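You operate a simulated robot arm through the tools that you are given. There is no shell and no other tool.

Carry out the task below with a simulated robot arm. There is one attempt and no reset: what you move stays moved.

Task
Put things in order on the middle bench. At the end: the green tag block stands on top of the small brown carton; the white felt pad stands where the green tag block stood; the grey steel cylinder from the middle bench stands where the brown wooden block stood; the brown wooden block from the middle bench stands where the white felt pad stood; whatever was shut is shut again. Leave all else as you found it, and nothing knocked over.

The check looks at the end state, three seconds after you hand in, the way a careful person would. Anything else that was tipped, shoved, dropped, spilled or broken makes it a failure.

Robot
A 6-joint arm with a two-finger parallel gripper, fixed in place. Base frame: the origin is at the foot of the arm, x ahead of it, y to its left, z up; the work surface is at about z = 0. Units: cm, degrees, N and s.
With the tool pointing down near the work surface it reaches from about 16 to 42 cm from the base axis. Its first joint turns from -66.0 to 66.0 degrees. Payload 1.57 kg.
The tool frame sits at the grasp point between the pads (the TCP): z along the fingers, y along the line on which they close. The tips reach 3 cm beyond it. Largest opening 8 cm; finger width 1.7, thickness 1.2; the body of the gripper, 4 by 8.2 cm, starts 8 cm behind the TCP.
Orientation is told as [roll, pitch, yaw] about the base's x, y, z axes, in that order, counted from this pose: with the fingers straight down and closing along the base's y, the tool's x points along the base's -x, its y along +y and its z along -z.

Tools
- The arm moves only by the tool arm_command. Its arguments are lists of equal length, an entry for each row: "xyz": the shift along the tool's x, y, z in cm, a list of three; "turn": the turn, a rotation vector about the tool's x, y, z in degrees, a list of three; "jaw": the gripper command, from -1 (fully open) to 1 (shut), values between in proportion. In form: {"xyz": [[dx, dy, dz], ...], "turn": [[wx, wy, wz], ...], "jaw": [jaw, ...]}. A call has 1 to 20 rows; each row is the pose to reach, as a shift and turn from the pose commanded when the call began, along the tool's axes at that moment. Rows are played at 5 a second. More than 5 cm and 8.6 degrees between two rows, or a gripper value outside its range, and nothing of the call is played. A pose out of reach is approached as far as the arm can. The call stops where the force on the tool passes 40 N (or 10 N more than at its start, if that is more) or the arm is blocked; 0.2 s more then pass. Each finger travels about 15.3 cm/s and halts on what it meets, pressing with about 43 N; the grip force reading is that of the motor and also rises with nothing between the fingers. The clock runs only during rows and for 0.2 s after the last one: add rows that repeat a pose to give the fingers time. It gives the time, the measured TCP pose, the force on the tool (base axes), the opening and the grip force at its end, in the units of the frame above (readings bear some noise), with the torque about the TCP (base axes, N m) and any sound that the robot's microphone picked up.
- Cameras (640 x 400 px; columns grow to the right, rows downward): "scene" is fixed at [3.87, -32.99, 40.79]; the picture's right is [0.88, -0.48, 0.00], its down [-0.35, -0.63, -0.69] and it looks along [0.34, 0.61, -0.72] (base axes); focal length 214 px, centre (320, 200). "wrist" rides on the gripper at [7.2, -0.7, -12.2] in the tool frame; the picture's right is [0.09, 1.00, 0.00], its down [-0.84, 0.08, -0.54] and it looks along [-0.54, 0.05, 0.84] (tool axes); focal length 238 px, centre (320, 200). There is no depth. A picture from a camera that has moved, and an enlarged one, comes with that camera's place and axes in the base frame and with its lens.
- capture(camera): a new picture of that camera. The clock stands still meanwhile.
- enlarge(camera, box): a new picture of the part [left, top, right, bottom] of that camera's present view, enlarged. The clock stands still meanwhile.
- finish_job(): hands the job in; it is judged then, once.

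Places have to be worked out from the pictures, the camera data and where the tool is seen. Open the gripper and draw the arm clear of the work before you hand the job in, unless the task says otherwise.

The tools are called after "Request:" by a JSON object that holds its "fn" and its "kwargs". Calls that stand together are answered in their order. arm_command: Moves the arm, as the interface text tells. Its arguments: {"type":"object","properties":{"xyz":{"type":"array"},"turn":{"type":"array"},"jaw":{"type":"array"}},"required":["xyz","turn","jaw"]} The other tools are called the same way: capture (camera) takes a picture; enlarge (camera, box) takes an enlarged picture of a part of a camera's view; finish_job () hands the job in.

At the start:

```text
time: 0.0
tcp_pos: [22.83, -1.17, 25.95]
orientation: [0.1, -0.1, 0.1]
wrist_force: [-0.7, 1.1, 0.6]
ft_torque: [0.0, 0.01, 0.04]
grip_width: 7.98
gripper_force: 0.1
```

scene: 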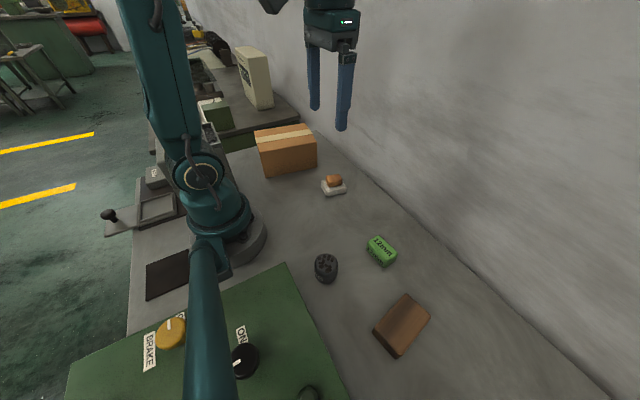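
wrist: 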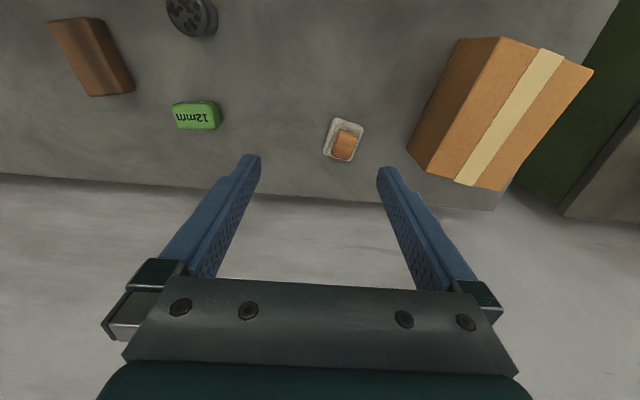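

I'll begin by looking closer at the scene before moving anything; the pad seems to carry something on top.

Request:
{"fn": "enlarge", "kwargs": {"camera": "scene", "box": [240, 110, 400, 210]}}

Request:
{"fn": "enlarge", "kwargs": {"camera": "scene", "box": [290, 210, 450, 310]}}

Request:
{"fn": "enlarge", "kwargs": {"camera": "scene", "box": [320, 270, 480, 370]}}

Request:
{"fn": "enlarge", "kwargs": {"camera": "scene", "box": [130, 30, 320, 150]}}

Request:
{"fn": "enlarge", "kwargs": {"camera": "scene", "box": [60, 150, 380, 400]}}

Request:
{"fn": "enlarge", "kwargs": {"camera": "wrist", "box": [280, 80, 440, 180]}}

Request:
{"fn": "enlarge", "kwargs": {"camera": "wrist", "box": [30, 0, 260, 144]}}

```text
4.00 times, centred on (320, 160) of scene
camera zoom: at [3.87, -32.99, 40.79], right [0.88, -0.48, 0.0], down [-0.35, -0.63, -0.69], along [0.34, 0.61, -0.72], focal length 858 px, centre (320, 360)
```

zoom: 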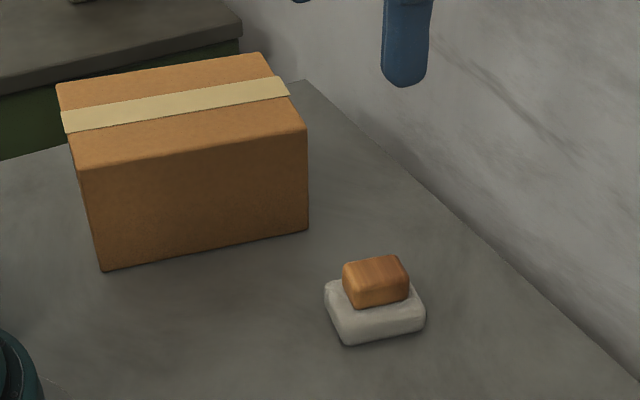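

```text
4.00 times, centred on (370, 260) of scene
camera zoom: at [3.87, -32.99, 40.79], right [0.88, -0.48, 0.0], down [-0.35, -0.63, -0.69], along [0.34, 0.61, -0.72], focal length 858 px, centre (120, -40)
```

zoom: 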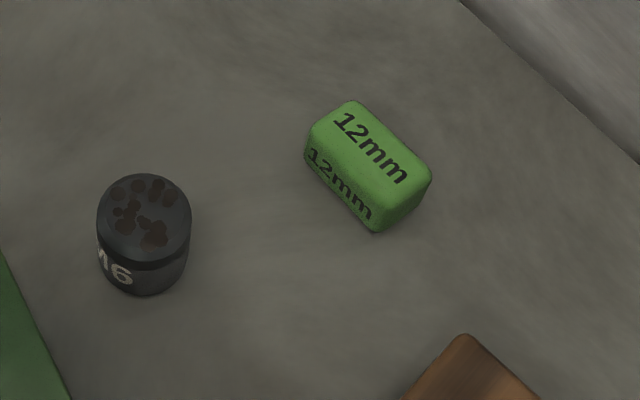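

```text
4.00 times, centred on (400, 320) of scene
camera zoom: at [3.87, -32.99, 40.79], right [0.88, -0.48, 0.0], down [-0.35, -0.63, -0.69], along [0.34, 0.61, -0.72], focal length 858 px, centre (0, -280)
```

zoom: 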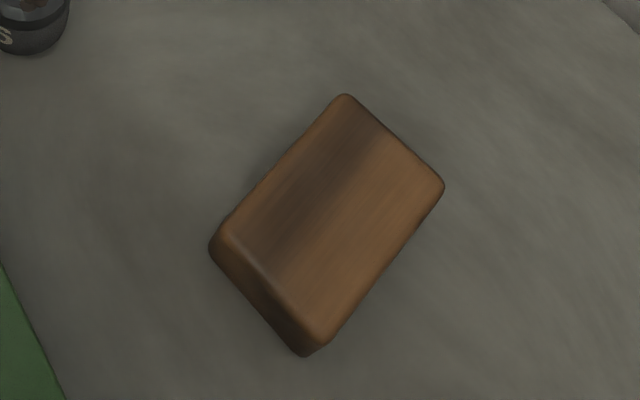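

```text
3.33 times, centred on (225, 90) of scene
camera zoom: at [3.87, -32.99, 40.79], right [0.88, -0.48, 0.0], down [-0.35, -0.63, -0.69], along [0.34, 0.61, -0.72], focal length 715 px, centre (637, 567)
```

zoom: 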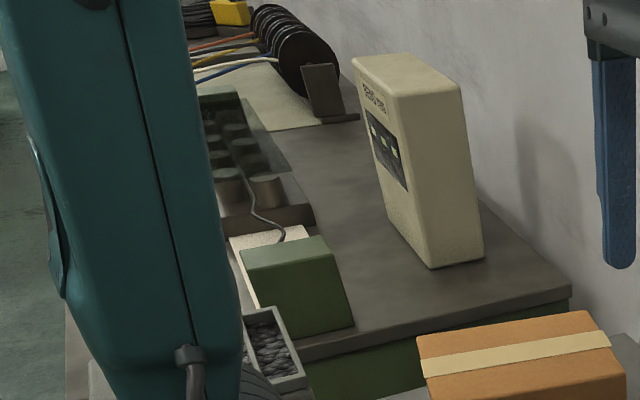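

```text
1.60 times, centred on (220, 275) of scene
camera zoom: at [3.87, -32.99, 40.79], right [0.88, -0.48, 0.0], down [-0.35, -0.63, -0.69], along [0.34, 0.61, -0.72], focal length 343 px, centre (480, 80)
```

zoom: 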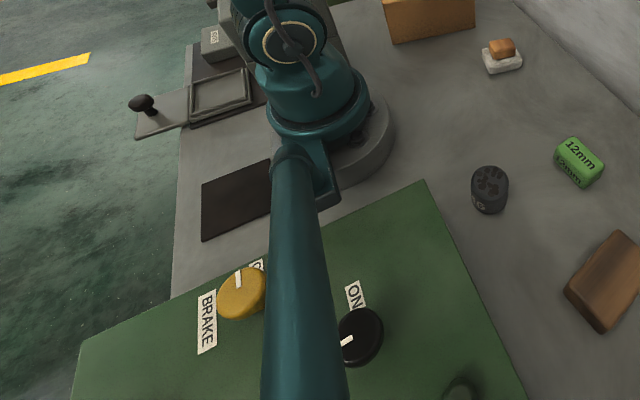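

```text
4.00 times, centred on (360, 130) of wrist
camera zoom: at [15.77, -1.69, 38.23], right [-0.09, 1.0, 0.0], down [0.84, 0.08, 0.54], along [0.54, 0.05, -0.84], focal length 953 px, centre (160, 480)
```

zoom: 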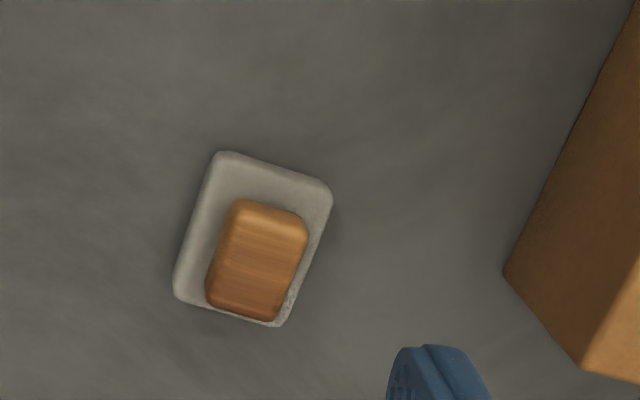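

```text
2.78 times, centred on (145, 72) of wrist
camera zoom: at [15.77, -1.69, 38.23], right [-0.09, 1.0, 0.0], down [0.84, 0.08, 0.54], along [0.54, 0.05, -0.84], focal length 662 px, centre (806, 556)
```

zoom: 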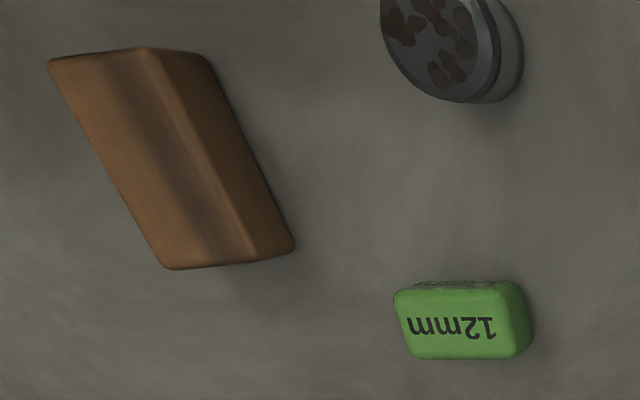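

The small orange-brown block rides on the felt pad, so I'll carry the pad together with it. The large dark brown block is at about (19.5, -31), the cylinder at about (14, -17), the green block at about (26, -18.5), the pad at about (27.5, 2.5) and the carton at about (22, 24). I'll move the arm over the right-hand group, staying high, for a better wrist view.

Request:
{"fn": "arm_command", "kwargs": {"xyz": [[0.5, -3.1, 0.3], [1.0, -6.3, 0.65], [1.4, -9.4, 1.0], [1.9, -12.5, 1.3], [2.4, -15.7, 1.6], [2.83, -18.83, 1.95], [2.83, -18.83, 1.95]], "turn": [[0, 0, 0], [0, 0, 0], [0, 0, 0], [0, 0, 0], [0, 0, 0], [0, 0, 0], [0, 0, 0]], "jaw": [-1, -1, -1, -1, -1, -1, -1]}}

```text
time: 1.6
tcp_pos: [20.16, -19.98, 24.15]
orientation: [0.1, -0.1, 0.0]
wrist_force: [-0.2, 0.0, 0.2]
ft_torque: [0.02, 0.0, 0.01]
grip_width: 8.0
gripper_force: 0.0
```

The arm now sits over the right group. I'll take pictures to locate the green block, cylinder and brown block.

Request:
{"fn": "capture", "kwargs": {"camera": "wrist"}}

Request:
{"fn": "capture", "kwargs": {"camera": "scene"}}

```text
taken
camera wrist: at [12.95, -20.54, 36.41], right [-0.09, 1.0, 0.0], down [0.84, 0.08, 0.54], along [0.54, 0.05, -0.84], focal length 238 px, centre (320, 200)
```

wrist: 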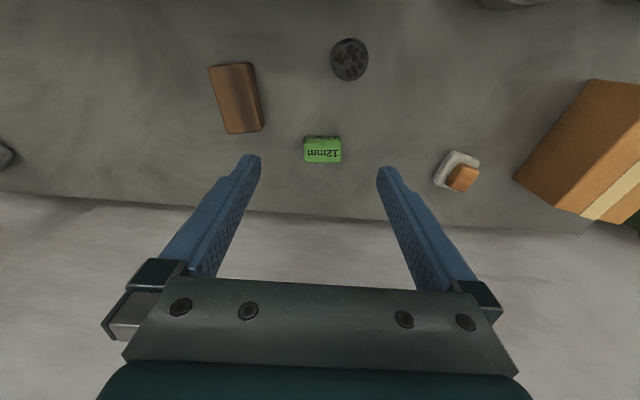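

```text
taken
```

scene: 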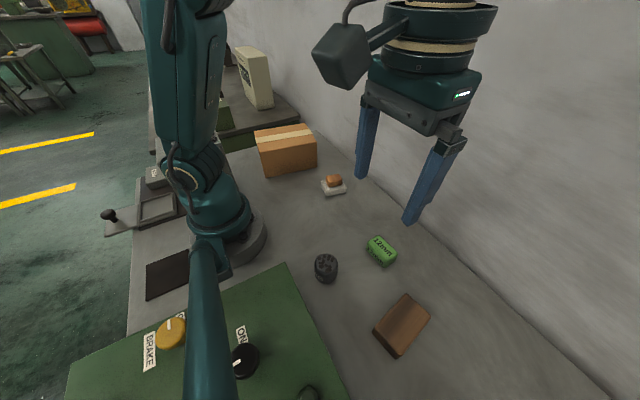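

The wrist view shows all three items clearly. I'll enlarge each one to work out places and orientations, and check the grey thing at the left edge.

Request:
{"fn": "enlarge", "kwargs": {"camera": "wrist", "box": [280, 120, 360, 170]}}

Request:
{"fn": "enlarge", "kwargs": {"camera": "wrist", "box": [190, 50, 290, 140]}}

Request:
{"fn": "enlarge", "kwargs": {"camera": "wrist", "box": [310, 25, 390, 95]}}

Request:
{"fn": "enlarge", "kwargs": {"camera": "wrist", "box": [420, 140, 500, 200]}}

Request:
{"fn": "enlarge", "kwargs": {"camera": "wrist", "box": [0, 100, 120, 200]}}

Request:
{"fn": "enlarge", "kwargs": {"camera": "wrist", "box": [480, 70, 640, 240]}}

```text
8.00 times, centred on (320, 145) of wrist
camera zoom: at [12.95, -20.54, 36.41], right [-0.09, 1.0, 0.0], down [0.84, 0.08, 0.54], along [0.54, 0.05, -0.84], focal length 1907 px, centre (320, 640)
```

zoom: 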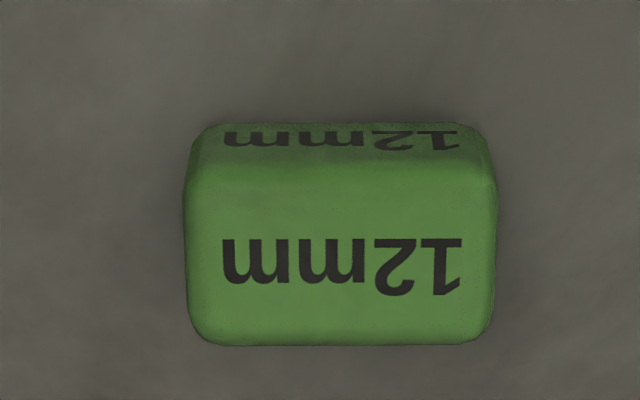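

```text
4.44 times, centred on (240, 95) of wrist
camera zoom: at [12.95, -20.54, 36.41], right [-0.09, 1.0, 0.0], down [0.84, 0.08, 0.54], along [0.54, 0.05, -0.84], focal length 1059 px, centre (676, 667)
```

zoom: 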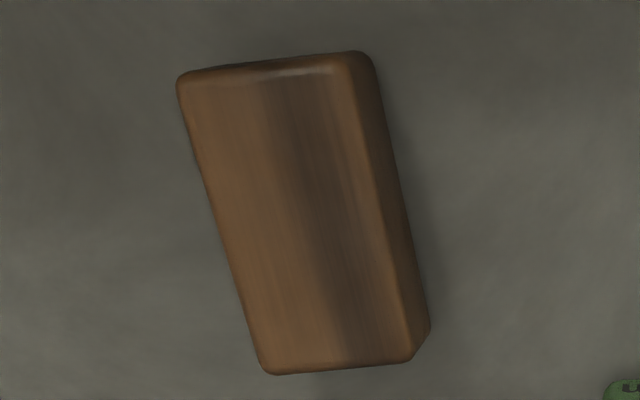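

```text
5.71 times, centred on (350, 60) of wrist
camera zoom: at [12.95, -20.54, 36.41], right [-0.09, 1.0, 0.0], down [0.84, 0.08, 0.54], along [0.54, 0.05, -0.84], focal length 1362 px, centre (149, 1000)
```

zoom: 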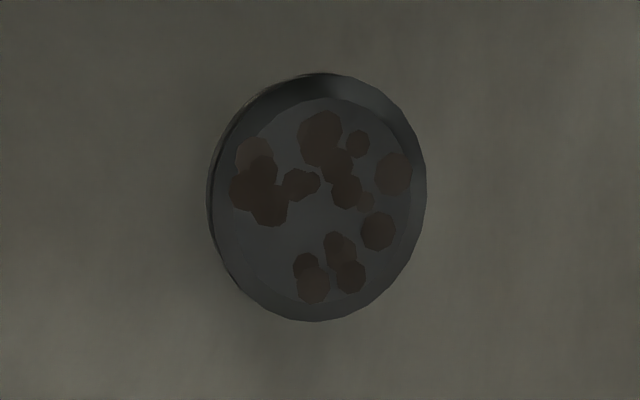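

```text
6.67 times, centred on (460, 170) of wrist
camera zoom: at [12.95, -20.54, 36.41], right [-0.09, 1.0, 0.0], down [0.84, 0.08, 0.54], along [0.54, 0.05, -0.84], focal length 1589 px, centre (-613, 400)
```

zoom: 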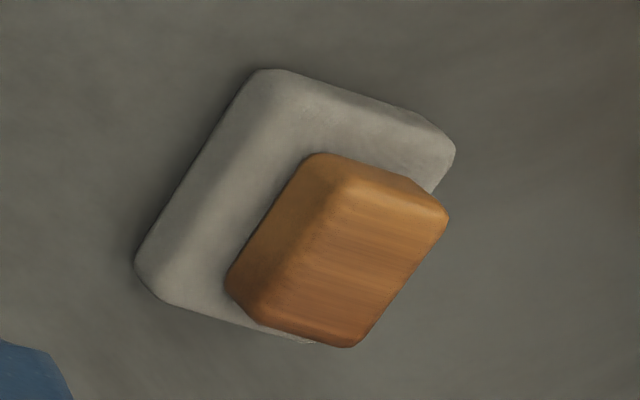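

```text
4.00 times, centred on (60, 150) of wrist
camera zoom: at [12.95, -20.54, 36.41], right [-0.09, 1.0, 0.0], down [0.84, 0.08, 0.54], along [0.54, 0.05, -0.84], focal length 953 px, centre (1360, 400)
```

zoom: 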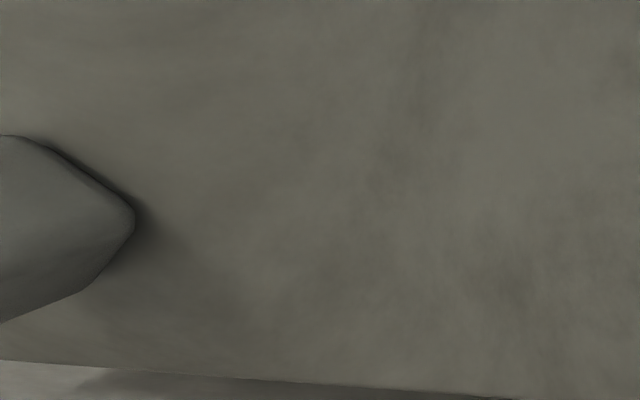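

```text
2.35 times, centred on (560, 155) of wrist
camera zoom: at [12.95, -20.54, 36.41], right [-0.09, 1.0, 0.0], down [0.84, 0.08, 0.54], along [0.54, 0.05, -0.84], focal length 561 px, centre (-245, 306)
```

zoom: 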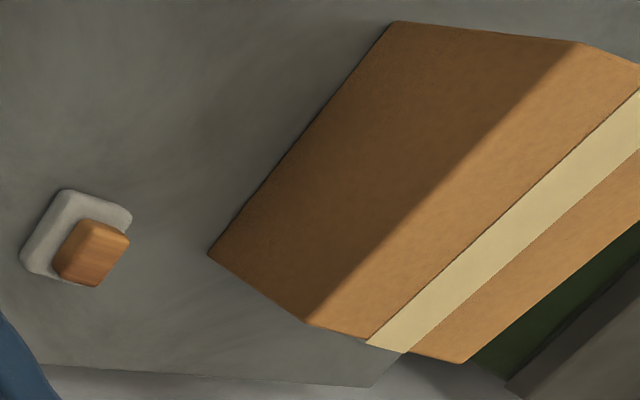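

From these views I work out: green block ≈ (26.1, -18.95), 5.7×3.5×2.3, long axis about 5° off y; brown block ≈ (19.9, -31.0), 8.1×4.7×3.2, long axis about 10° off x; cylinder ≈ (13.9, -16.9), ⌀4.3×3.5; carton centre ≈ (21.9, 20.8), top at ≈ 8.9. I'll go above the green block with 5° of yaw and stop high to check.

Request:
{"fn": "arm_command", "kwargs": {"xyz": [[-1.2, 0.2, 2.5], [-2.4, 0.4, 5.0], [-3.6, 0.6, 7.5], [-4.8, 0.8, 10.0], [-6.0, 1.0, 12.5], [-6.0, 1.0, 14.0], [-6.0, 1.0, 14.0]], "turn": [[0, 0, -1], [0, 0, -2], [0, 0, -3], [0, 0, -4], [0, 0, -5.2], [0, 0, -5.2], [0, 0, -5.2]], "jaw": [-1, -1, -1, -1, -1, -1, -1]}}

Request:
{"fn": "capture", "kwargs": {"camera": "wrist"}}

Request:
{"fn": "capture", "kwargs": {"camera": "scene"}}

```text
time: 3.2
tcp_pos: [26.19, -18.7, 10.06]
orientation: [0.0, 0.0, 5.3]
wrist_force: [0.4, -0.6, 0.2]
ft_torque: [-0.04, 0.01, -0.03]
grip_width: 8.01
gripper_force: 0.1
```

```text
taken
camera wrist: at [19.11, -20.0, 22.37], right [-0.18, 0.98, 0.0], down [0.83, 0.15, 0.54], along [0.53, 0.1, -0.84], focal length 238 px, centre (320, 200)
```

wrist: 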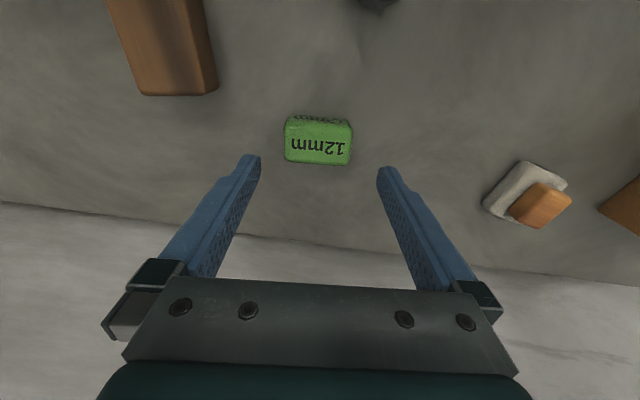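

```text
taken
```

scene: 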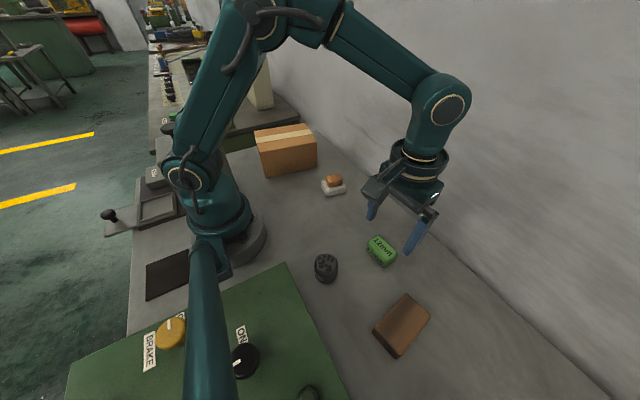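

The block sits right beneath the grasp point. I'll enlarge to check its angle relative to the fingers before descending.

Request:
{"fn": "enlarge", "kwargs": {"camera": "wrist", "box": [260, 100, 380, 175]}}

Request:
{"fn": "enlarge", "kwargs": {"camera": "wrist", "box": [460, 140, 620, 240]}}

```text
5.33 times, centred on (320, 138) of wrist
camera zoom: at [19.11, -20.0, 22.37], right [-0.18, 0.98, 0.0], down [0.83, 0.15, 0.54], along [0.53, 0.1, -0.84], focal length 1271 px, centre (320, 533)
```

zoom: 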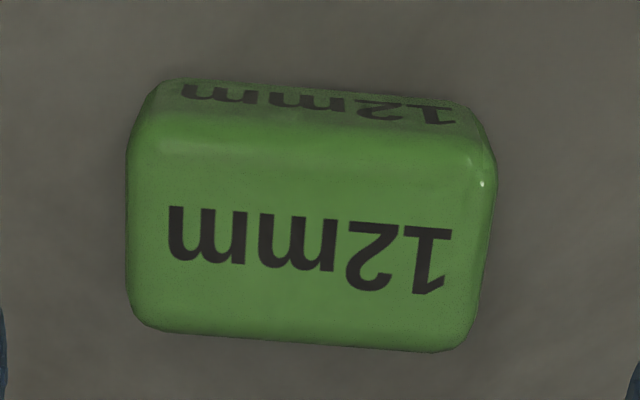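

```text
4.00 times, centred on (540, 190) of wrist
camera zoom: at [19.11, -20.0, 22.37], right [-0.18, 0.98, 0.0], down [0.83, 0.15, 0.54], along [0.53, 0.1, -0.84], focal length 953 px, centre (-560, 240)
```

zoom: 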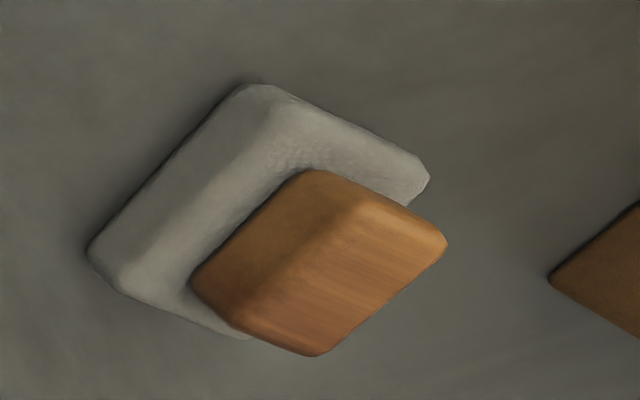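

The angle agrees with the fingers and the offset is under 2 mm. I'll descend straight to about 3.35 cm TCP height, leaving the tips just above the bench, and close.

Request:
{"fn": "arm_command", "kwargs": {"xyz": [[0.1, -0.1, 1.5], [0.15, -0.15, 3.0], [0.15, -0.15, 4.5], [0.15, -0.15, 5.7], [0.15, -0.15, 6.7], [0.15, -0.15, 6.7], [0.15, -0.15, 6.7], [0.15, -0.15, 6.7], [0.15, -0.15, 6.7]], "turn": [[0, 0, 0], [0, 0, 0], [0, 0, 0], [0, 0, 0], [0, 0, 0], [0, 0, 0], [0, 0, 0], [0, 0, 0], [0, 0, 0]], "jaw": [-1, -1, -1, -1, -1, -1, 1, 1, 1]}}

Request:
{"fn": "capture", "kwargs": {"camera": "wrist"}}

```text
time: 5.2
tcp_pos: [26.09, -19.2, 3.13]
orientation: [0.1, 0.0, 5.3]
wrist_force: [-0.3, -0.5, 0.0]
ft_torque: [0.03, 0.02, 0.01]
grip_width: 5.67
gripper_force: 43.2
```

```text
taken
camera wrist: at [18.98, -20.38, 15.57], right [-0.18, 0.98, 0.0], down [0.83, 0.15, 0.54], along [0.53, 0.1, -0.84], focal length 238 px, centre (320, 200)
```

wrist: 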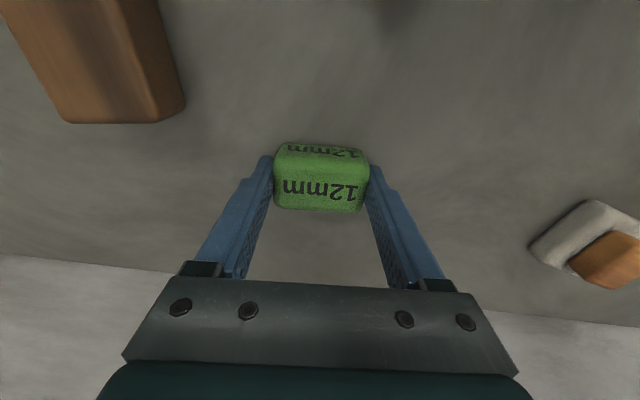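

Green block is held (opening 5.67, force 43 N); its standing place is (26.1, -19.0). I'll lift it well clear and carry it at about 19 cm height to above the carton, turning to align with the carton's sides.

Request:
{"fn": "arm_command", "kwargs": {"xyz": [[0, 0, -1.5], [0, 0, -4.0], [0, 0, -7.0], [0, 0, -10.0], [0, 0, -13.0], [0.0, 1.5, -15.7], [0.05, 4.7, -15.7], [0.1, 8.0, -15.7], [0.15, 11.3, -15.7], [0.2, 14.6, -15.7], [0.2, 17.9, -15.7], [0.25, 21.2, -15.7], [0.3, 24.5, -15.7], [0.35, 27.8, -15.7], [0.4, 31.1, -15.7], [0.45, 34.4, -15.7], [0.5, 37.5, -15.7], [0.5, 40.0, -15.7], [0.5, 40.0, -15.7], [0.5, 40.0, -15.7]], "turn": [[0, 0, 0], [0, 0, 0], [0, 0, 0], [0, 0, 0], [0, 0, 0], [0, 0, 1], [0, 0, 2.2], [0, 0, 3.5], [0, 0, 4.8], [0, 0, 6.1], [0, 0, 7.4], [0, 0, 8.7], [0, 0, 10], [0, 0, 11.3], [0, 0, 12.6], [0, 0, 13.9], [0, 0, 15], [0, 0, 15.3], [0, 0, 15.3], [0, 0, 15.3]], "jaw": [1, 1, 1, 1, 1, 1, 1, 1, 1, 1, 1, 1, 1, 1, 1, 1, 1, 1, 1, 1]}}

Request:
{"fn": "capture", "kwargs": {"camera": "wrist"}}

Request:
{"fn": "capture", "kwargs": {"camera": "scene"}}

```text
time: 9.4
tcp_pos: [21.66, 20.75, 18.96]
orientation: [0.0, -0.2, -10.1]
wrist_force: [-0.1, 0.3, 0.0]
ft_torque: [0.02, 0.03, 0.0]
grip_width: 0.0
gripper_force: 21.1
```

```text
taken
camera wrist: at [14.57, 21.5, 31.26], right [0.08, 1.0, 0.0], down [0.84, -0.07, 0.54], along [0.54, -0.04, -0.84], focal length 238 px, centre (320, 200)
```

wrist: 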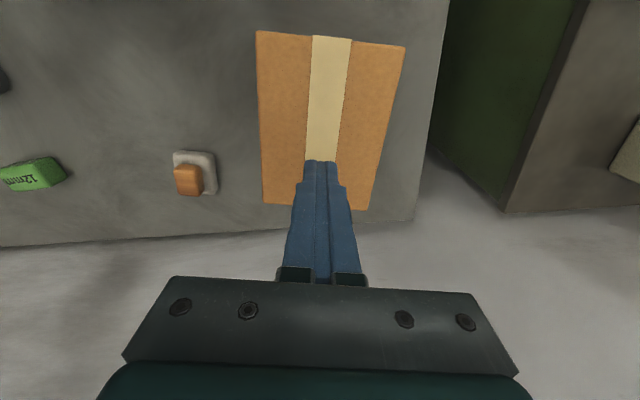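

```text
taken
```

scene: 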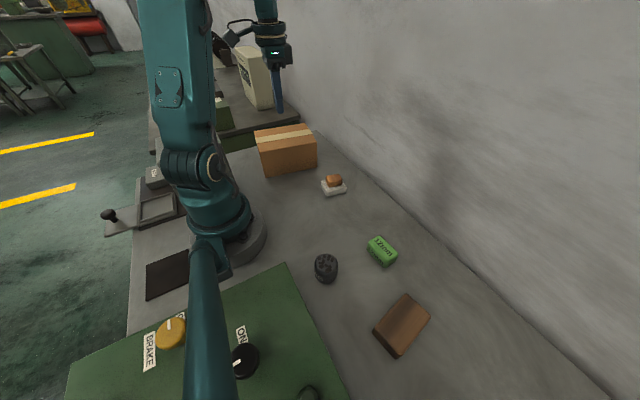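

The grip reads 0 and the scene shows the green block still on the bench, so it slipped out early in the lift. I'll look closely at its present place and state before going back.

Request:
{"fn": "enlarge", "kwargs": {"camera": "scene", "box": [290, 210, 450, 310]}}

Request:
{"fn": "enlarge", "kwargs": {"camera": "wrist", "box": [240, 20, 420, 220]}}

Request:
{"fn": "enlarge", "kwargs": {"camera": "wrist", "box": [0, 120, 240, 220]}}

```text
4.00 times, centred on (370, 260) of scene
camera zoom: at [3.87, -32.99, 40.79], right [0.88, -0.48, 0.0], down [-0.35, -0.63, -0.69], along [0.34, 0.61, -0.72], focal length 858 px, centre (120, -40)
```

zoom: 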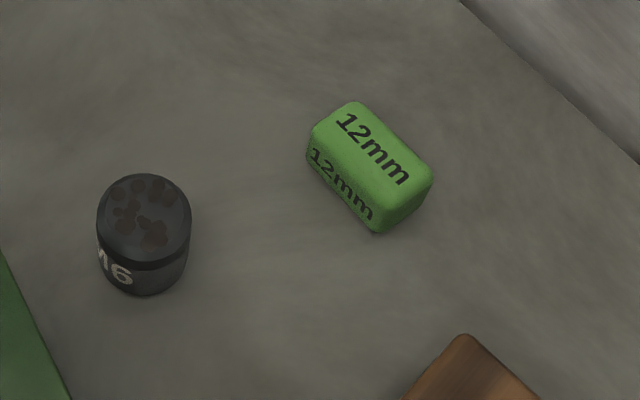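

```text
2.00 times, centred on (330, 120) of wrist
camera zoom: at [14.57, 21.5, 31.26], right [0.08, 1.0, 0.0], down [0.84, -0.07, 0.54], along [0.54, -0.04, -0.84], focal length 477 px, centre (300, 360)
```

zoom: 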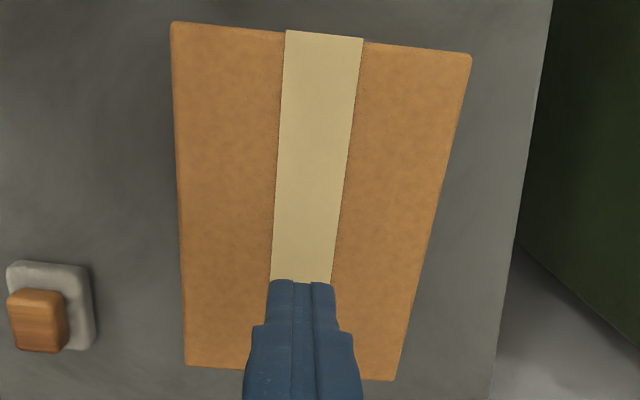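

```text
2.67 times, centred on (120, 170) of wrist
camera zoom: at [14.57, 21.5, 31.26], right [0.08, 1.0, 0.0], down [0.84, -0.07, 0.54], along [0.54, -0.04, -0.84], focal length 636 px, centre (853, 280)
```

zoom: 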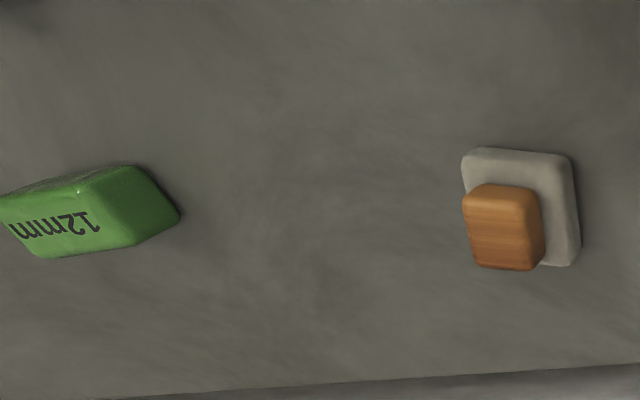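

The block is upright and has moved only about a millimetre. From this view the carton's top centre comes out as (21.9, 21.0), height 8.9, and the pad is near (28.2, 2.9), yaw about -13°. I'll go back and grip the green block across its narrow side (larger faces), turning the tool by about -75° on the way.

Request:
{"fn": "arm_command", "kwargs": {"xyz": [[-0.8, -2.7, 0], [-1.6, -5.45, 0], [-2.4, -8.2, 0], [-3.2, -10.9, 0], [-4.0, -13.6, 0], [-4.8, -16.35, 0], [-5.6, -19.1, 0], [-6.4, -21.8, 0], [-7.2, -24.5, 0], [-8.0, -27.25, 0], [-8.8, -30.0, 0], [-9.6, -32.7, 0.5], [-10.4, -35.4, 2.0], [-11.22, -38.17, 4.0], [-11.22, -38.17, 6.5], [-11.22, -38.17, 7.0], [-11.22, -38.17, 7.0]], "turn": [[0, 0, 5.3], [0, 0, 10.6], [0, 0, 16], [0, 0, 21.3], [0, 0, 26.6], [0, 0, 32], [0, 0, 37.3], [0, 0, 42.6], [0, 0, 48], [0, 0, 53.3], [0, 0, 58.6], [0, 0, 64], [0, 0, 69.3], [0, 0, 74.6], [0, 0, 74.6], [0, 0, 74.6], [0, 0, 74.6]], "jaw": [1, 1, 1, 1, 0.5, 0, -0.5, -1, -1, -1, -1, -1, -1, -1, -1, -1, -1]}}

Request:
{"fn": "capture", "kwargs": {"camera": "wrist"}}

Request:
{"fn": "capture", "kwargs": {"camera": "scene"}}

```text
time: 13.0
tcp_pos: [26.39, -18.88, 11.99]
orientation: [0.1, 0.1, -84.8]
wrist_force: [0.0, -0.1, 0.1]
ft_torque: [0.01, 0.01, 0.01]
grip_width: 8.02
gripper_force: 0.1
```

```text
taken
camera wrist: at [25.09, -11.66, 24.16], right [0.98, 0.18, 0.0], down [0.15, -0.83, 0.54], along [0.1, -0.53, -0.84], focal length 238 px, centre (320, 200)
```

wrist: 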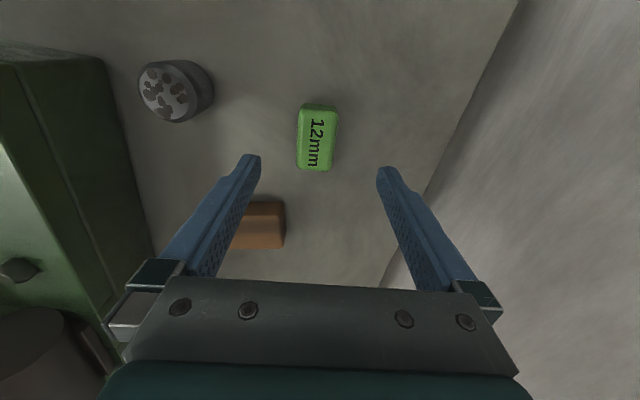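

```text
taken
```

scene: 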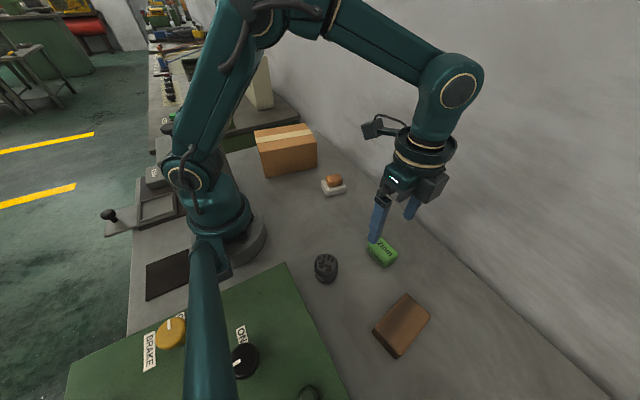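

Block lies between the fingers again, now with the narrow side across. I'll enlarge to get the remaining offset and angle.

Request:
{"fn": "enlarge", "kwargs": {"camera": "wrist", "box": [270, 90, 370, 180]}}

Request:
{"fn": "enlarge", "kwargs": {"camera": "wrist", "box": [0, 30, 240, 180]}}

```text
4.44 times, centred on (320, 135) of wrist
camera zoom: at [25.09, -11.66, 24.16], right [0.98, 0.18, 0.0], down [0.15, -0.83, 0.54], along [0.1, -0.53, -0.84], focal length 1059 px, centre (320, 489)
```

zoom: 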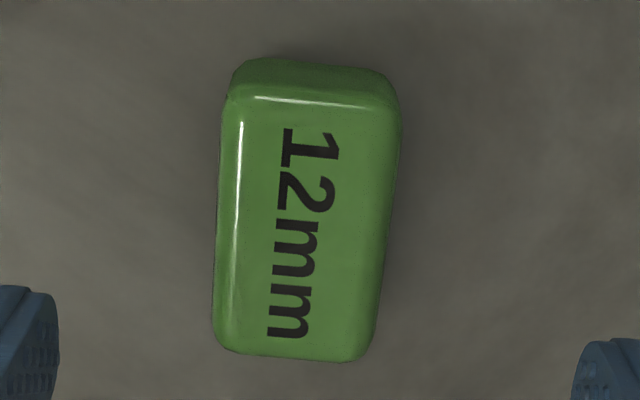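

```text
2.67 times, centred on (120, 105) of wrist
camera zoom: at [25.09, -11.66, 24.16], right [0.98, 0.18, 0.0], down [0.15, -0.83, 0.54], along [0.1, -0.53, -0.84], focal length 636 px, centre (853, 453)
```

zoom: 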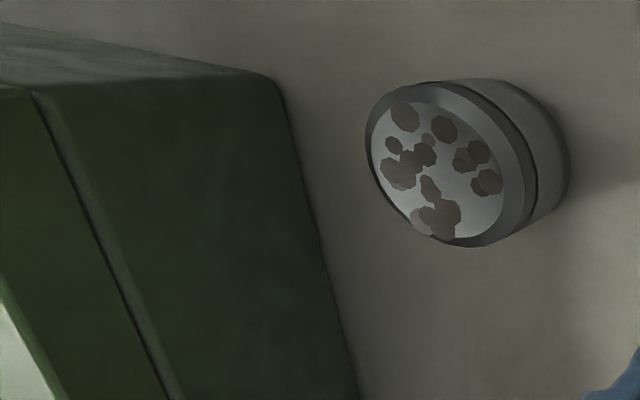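

The block is 0.35 cm toward -x from the tool axis, angle matches. I'll correct, descend to about 3.2 cm, and close; then check before lifting.

Request:
{"fn": "arm_command", "kwargs": {"xyz": [[0.0, -0.15, 2.0], [-0.1, -0.33, 4.0], [-0.1, -0.33, 6.0], [-0.1, -0.33, 7.5], [-0.1, -0.33, 8.4], [-0.1, -0.33, 8.8], [-0.1, -0.33, 8.8], [-0.1, -0.33, 8.8], [-0.1, -0.33, 8.8], [-0.1, -0.33, 8.8]], "turn": [[0, 0, 0], [0, 0, 0], [0, 0, 0], [0, 0, 0], [0, 0, 0], [0, 0, 0], [0, 0, 0], [0, 0, 0], [0, 0, 0], [0, 0, 0]], "jaw": [-1, -1, -1, -1, -1, -1, -1, 1, 1, 1]}}

Request:
{"fn": "capture", "kwargs": {"camera": "wrist"}}

Request:
{"fn": "enlarge", "kwargs": {"camera": "scene", "box": [320, 180, 460, 290]}}

```text
time: 15.2
tcp_pos: [26.0, -19.04, 3.3]
orientation: [0.0, 0.1, -84.6]
wrist_force: [-0.2, -0.1, 0.4]
ft_torque: [-0.01, 0.02, 0.01]
grip_width: 3.47
gripper_force: 42.3
```

```text
taken
camera wrist: at [24.65, -11.76, 15.41], right [0.98, 0.18, 0.0], down [0.15, -0.83, 0.54], along [0.1, -0.53, -0.84], focal length 238 px, centre (320, 200)
```

wrist: 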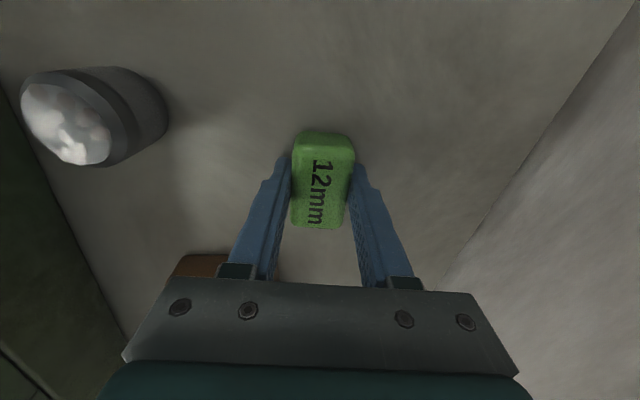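

```text
3.64 times, centred on (390, 235) of scene
camera zoom: at [3.87, -32.99, 40.79], right [0.88, -0.48, 0.0], down [-0.35, -0.63, -0.69], along [0.34, 0.61, -0.72], focal length 780 px, centre (66, 73)
```

zoom: 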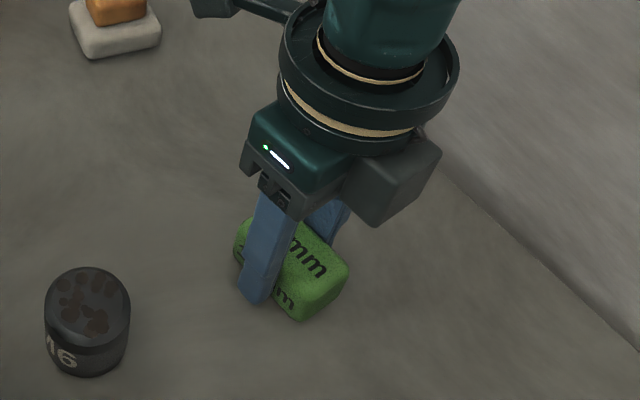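

Gripped at 3.47 cm with 42 N across the larger faces. I'll lift slowly by 2 cm and look whether it comes along.

Request:
{"fn": "arm_command", "kwargs": {"xyz": [[0, 0, 0], [0, 0, -0.2], [0, 0, -0.5], [0, 0, -0.8], [0, 0, -1.2], [0, 0, -1.6], [0, 0, -2.0], [0, 0, -2.0]], "turn": [[0, 0, 0], [0, 0, 0], [0, 0, 0], [0, 0, 0], [0, 0, 0], [0, 0, 0], [0, 0, 0], [0, 0, 0]], "jaw": [1, 1, 1, 1, 1, 1, 1, 1]}}

Request:
{"fn": "capture", "kwargs": {"camera": "wrist"}}

Request:
{"fn": "enlarge", "kwargs": {"camera": "scene", "box": [320, 180, 460, 290]}}

```text
time: 17.0
tcp_pos: [25.97, -19.08, 5.11]
orientation: [0.1, 0.0, -84.7]
wrist_force: [0.3, 0.0, -1.1]
ft_torque: [-0.03, -0.01, -0.01]
grip_width: 3.49
gripper_force: 42.0
```

```text
taken
camera wrist: at [24.65, -11.86, 17.46], right [0.98, 0.18, 0.0], down [0.15, -0.83, 0.54], along [0.1, -0.53, -0.84], focal length 238 px, centre (320, 200)
```

wrist: 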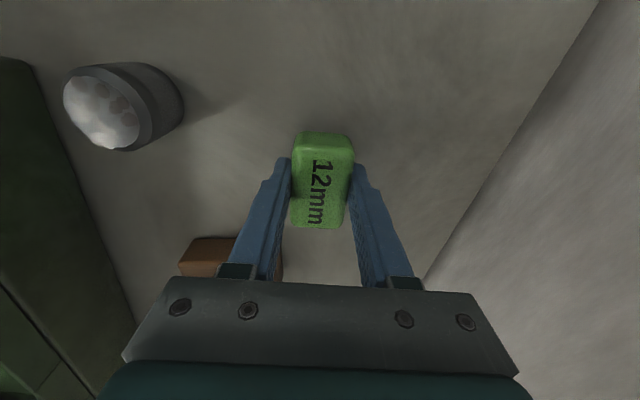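

```text
3.64 times, centred on (390, 235) of scene
camera zoom: at [3.87, -32.99, 40.79], right [0.88, -0.48, 0.0], down [-0.35, -0.63, -0.69], along [0.34, 0.61, -0.72], focal length 780 px, centre (66, 73)
```

zoom: 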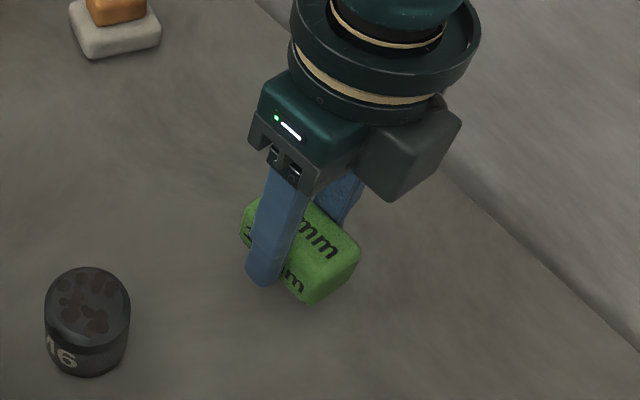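

The block came up with the fingers (about 1.1 N weight). I'll continue lifting gently to about 18.5 cm.

Request:
{"fn": "arm_command", "kwargs": {"xyz": [[0, 0, -0.5], [0, 0, -1.2], [0, 0, -2.2], [0, 0, -3.3], [0, 0, -4.5], [0, 0, -5.7], [0, 0, -6.9], [0, 0, -8.1], [0, 0, -9.3], [0, 0, -10.5], [0, 0, -11.7], [0, 0, -12.6], [0, 0, -13.1], [0, 0, -13.3], [0, 0, -13.3]], "turn": [[0, 0, 0], [0, 0, 0], [0, 0, 0], [0, 0, 0], [0, 0, 0], [0, 0, 0], [0, 0, 0], [0, 0, 0], [0, 0, 0], [0, 0, 0], [0, 0, 0], [0, 0, 0], [0, 0, 0], [0, 0, 0], [0, 0, 0]], "jaw": [1, 1, 1, 1, 1, 1, 1, 1, 1, 1, 1, 1, 1, 1, 1]}}

Request:
{"fn": "capture", "kwargs": {"camera": "wrist"}}

```text
time: 20.2
tcp_pos: [25.79, -18.88, 18.44]
orientation: [0.1, 0.1, -84.6]
wrist_force: [0.8, -0.4, 0.0]
ft_torque: [0.03, -0.02, 0.0]
grip_width: 3.48
gripper_force: 42.1
```

```text
taken
camera wrist: at [24.56, -11.77, 30.76], right [0.98, 0.18, 0.0], down [0.15, -0.83, 0.54], along [0.1, -0.53, -0.84], focal length 238 px, centre (320, 200)
```

wrist: 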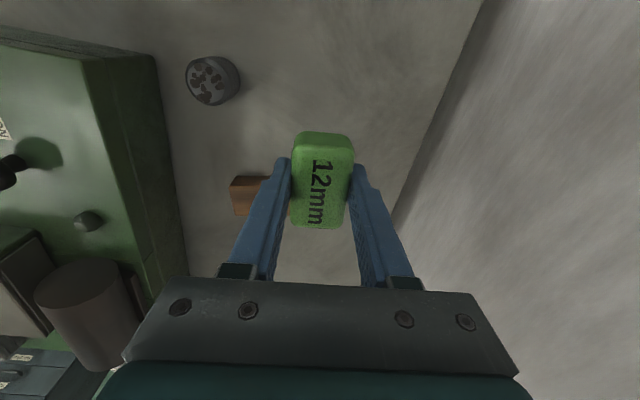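

Still held firmly at height. Now a gentle sweep to above the carton, turning the tool back to about -10.5° yaw on the way.

Request:
{"fn": "arm_command", "kwargs": {"xyz": [[0.7, 0, 0], [2.0, 0, 0], [3.9, 0, 0], [6.1, -0.05, 0], [8.4, -0.05, 0], [10.7, -0.1, 0], [13.0, -0.1, 0], [15.3, -0.1, 0], [17.6, -0.15, 0], [19.9, -0.15, 0], [22.2, -0.15, 0], [24.5, -0.2, 0], [26.8, -0.2, 0], [29.1, -0.2, 0], [31.4, -0.25, 0], [33.7, -0.25, 0], [36.0, -0.25, 0], [38.0, -0.3, 0], [39.4, -0.3, 0], [40.15, -0.3, 0]], "turn": [[0, 0, -1.3], [0, 0, -3.7], [0, 0, -7.2], [0, 0, -11.3], [0, 0, -15.5], [0, 0, -19.8], [0, 0, -24.0], [0, 0, -28.3], [0, 0, -32.5], [0, 0, -36.8], [0, 0, -41.0], [0, 0, -45.3], [0, 0, -49.5], [0, 0, -53.8], [0, 0, -58.0], [0, 0, -62.3], [0, 0, -66.5], [0, 0, -70.2], [0, 0, -72.8], [0, 0, -74.2]], "jaw": [1, 1, 1, 1, 1, 1, 1, 1, 1, 1, 1, 1, 1, 1, 1, 1, 1, 1, 1, 1]}}

Request:
{"fn": "capture", "kwargs": {"camera": "wrist"}}

Request:
{"fn": "capture", "kwargs": {"camera": "scene"}}

```text
time: 24.4
tcp_pos: [21.78, 20.92, 18.47]
orientation: [0.1, -0.1, -10.4]
wrist_force: [-1.0, 0.2, -1.5]
ft_torque: [-0.03, 0.01, 0.06]
grip_width: 3.44
gripper_force: 41.9
```

```text
taken
camera wrist: at [14.62, 21.75, 30.68], right [0.09, 1.0, 0.0], down [0.84, -0.08, 0.54], along [0.54, -0.05, -0.84], focal length 238 px, centre (320, 200)
```

wrist: 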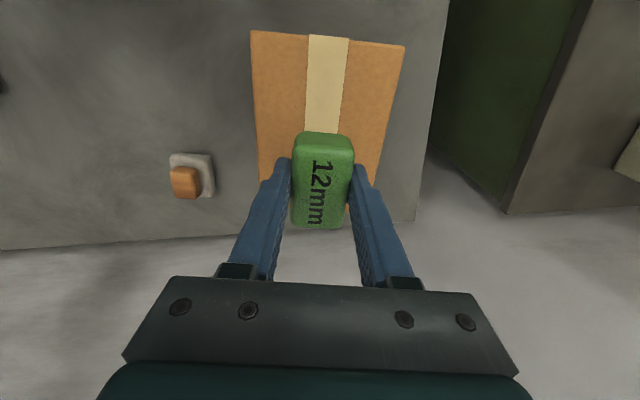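

```text
taken
```

scene: 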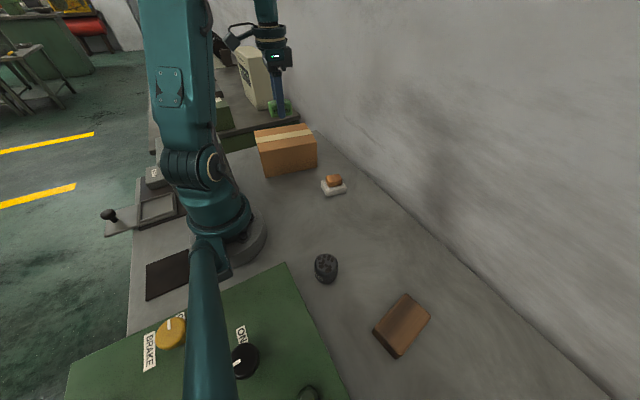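

Block is held above the carton's centre (21.8, 20.9). Its bottom is about 3.2 cm below the TCP and the carton top is about 8.9, so contact should be near TCP z ≈ 12.1; I'll descend to 12.6 first.

Request:
{"fn": "arm_command", "kwargs": {"xyz": [[0, 0, 0.6], [0, 0, 1.6], [0, 0, 2.6], [0, 0, 3.6], [0, 0, 4.5], [0, 0, 5.2], [0, 0, 5.7], [0, 0, 5.9], [0, 0, 5.9]], "turn": [[0, 0, 0], [0, 0, 0], [0, 0, 0], [0, 0, 0], [0, 0, 0], [0, 0, 0], [0, 0, 0], [0, 0, 0], [0, 0, 0]], "jaw": [1, 1, 1, 1, 1, 1, 1, 1, 1]}}

Request:
{"fn": "enlarge", "kwargs": {"camera": "scene", "box": [230, 80, 350, 180]}}

Request:
{"fn": "capture", "kwargs": {"camera": "wrist"}}

```text
time: 26.4
tcp_pos: [21.86, 20.91, 12.6]
orientation: [0.1, -0.1, -10.3]
wrist_force: [-0.2, 0.2, -0.4]
ft_torque: [-0.01, -0.03, 0.0]
grip_width: 3.5
gripper_force: 42.0
```

```text
4.00 times, centred on (290, 130) of scene
camera zoom: at [3.87, -32.99, 40.79], right [0.88, -0.48, 0.0], down [-0.35, -0.63, -0.69], along [0.34, 0.61, -0.72], focal length 858 px, centre (440, 480)
```

zoom: 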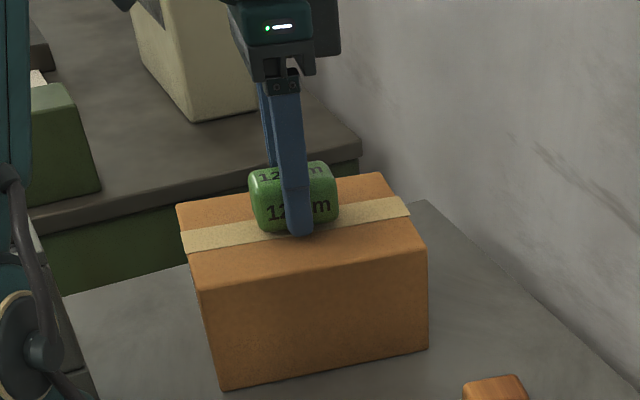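

```text
taken
camera wrist: at [14.69, 21.67, 24.85], right [0.09, 1.0, 0.0], down [0.84, -0.08, 0.54], along [0.54, -0.05, -0.84], focal length 238 px, centre (320, 200)
```

wrist: 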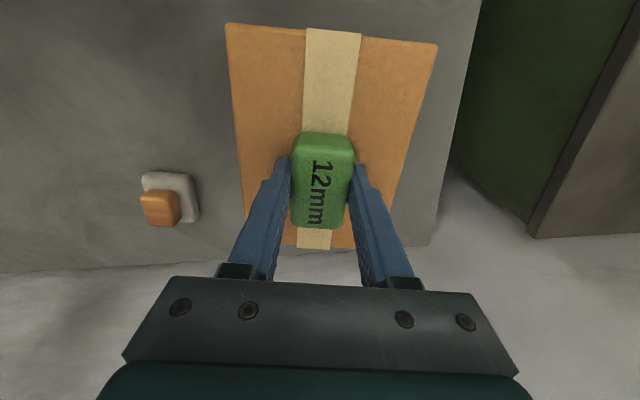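

The block hovers just above the carton top near its centre. I'll lower in small steps, watching the vertical force.

Request:
{"fn": "arm_command", "kwargs": {"xyz": [[0, 0, 0.1], [0, 0, 0.2], [0, 0, 0.3], [0, 0, 0.3]], "turn": [[0, 0, 0], [0, 0, 0], [0, 0, 0], [0, 0, 0]], "jaw": [1, 1, 1, 1]}}

```text
time: 27.4
tcp_pos: [21.74, 20.9, 12.41]
orientation: [0.1, 0.0, -10.3]
wrist_force: [-0.4, -0.3, -1.0]
ft_torque: [0.02, 0.03, 0.0]
grip_width: 3.5
gripper_force: 41.7
```

No contact yet (force about -1 N, the block's weight). I'll lower a little further.

Request:
{"fn": "arm_command", "kwargs": {"xyz": [[0, 0, 0.1], [0, 0, 0.15], [0, 0, 0.15]], "turn": [[0, 0, 0], [0, 0, 0], [0, 0, 0]], "jaw": [1, 1, 1]}}

Request:
{"fn": "enlarge", "kwargs": {"camera": "scene", "box": [260, 105, 340, 155]}}

```text
time: 28.2
tcp_pos: [21.82, 20.91, 12.23]
orientation: [0.0, -0.1, -10.3]
wrist_force: [0.6, 0.1, 0.0]
ft_torque: [-0.01, 0.02, 0.01]
grip_width: 3.46
gripper_force: 41.8
```

```text
8.00 times, centred on (300, 130) of scene
camera zoom: at [3.87, -32.99, 40.79], right [0.88, -0.48, 0.0], down [-0.35, -0.63, -0.69], along [0.34, 0.61, -0.72], focal length 1716 px, centre (480, 760)
```

zoom: 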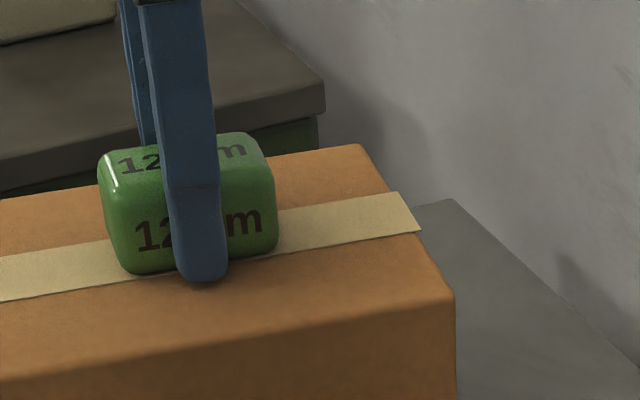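

Very close to the surface. Lower another small step to find contact.

Request:
{"fn": "arm_command", "kwargs": {"xyz": [[0, 0, 0.08], [0, 0, 0.15], [0, 0, 0.15]], "turn": [[0, 0, 0], [0, 0, 0], [0, 0, 0]], "jaw": [1, 1, 1]}}

```text
time: 29.0
tcp_pos: [21.79, 20.98, 12.1]
orientation: [0.1, 0.0, -10.4]
wrist_force: [-0.1, 0.5, 2.7]
ft_torque: [-0.02, 0.07, -0.08]
grip_width: 3.5
gripper_force: 42.1
```

Contact shows (+2.7 N). I'll open the fingers gradually and then rise straight up.

Request:
{"fn": "arm_command", "kwargs": {"xyz": [[0, 0, 0.03], [0, 0, 0.03], [0, 0, 0.03], [0, 0, 0.03], [0, 0, 0.03], [0, 0, -0.5], [0, 0, -1.5], [0, 0, -3.0], [0, 0, -5.0], [0, 0, -7.0], [0, 0, -7.0]], "turn": [[0, 0, 0], [0, 0, 0], [0, 0, 0], [0, 0, 0], [0, 0, 0], [0, 0, 0], [0, 0, 0], [0, 0, 0], [0, 0, 0], [0, 0, 0], [0, 0, 0]], "jaw": [0.1, 0.0, -0.2, -0.5, -0.5, -0.5, -0.5, -0.5, -0.5, -0.5, -0.5]}}

Request:
{"fn": "capture", "kwargs": {"camera": "wrist"}}

Request:
{"fn": "enlarge", "kwargs": {"camera": "scene", "box": [230, 80, 350, 180]}}

```text
time: 31.4
tcp_pos: [21.96, 20.93, 19.13]
orientation: [0.0, -0.1, -10.4]
wrist_force: [-0.6, 0.2, -0.5]
ft_torque: [-0.02, -0.02, 0.02]
grip_width: 5.99
gripper_force: 0.0
```

```text
taken
camera wrist: at [14.72, 21.72, 31.33], right [0.09, 1.0, 0.0], down [0.84, -0.08, 0.54], along [0.54, -0.05, -0.84], focal length 238 px, centre (320, 200)
```

wrist: 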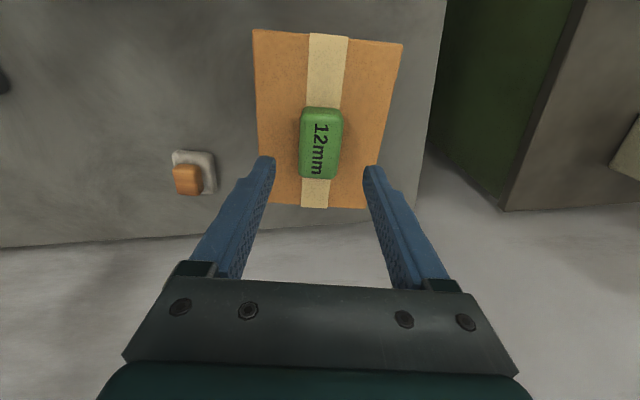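

```text
4.00 times, centred on (290, 130) of scene
camera zoom: at [3.87, -32.99, 40.79], right [0.88, -0.48, 0.0], down [-0.35, -0.63, -0.69], along [0.34, 0.61, -0.72], focal length 858 px, centre (440, 480)
```

zoom: 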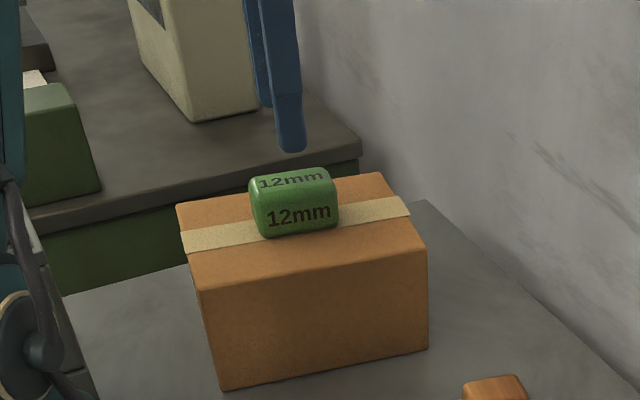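

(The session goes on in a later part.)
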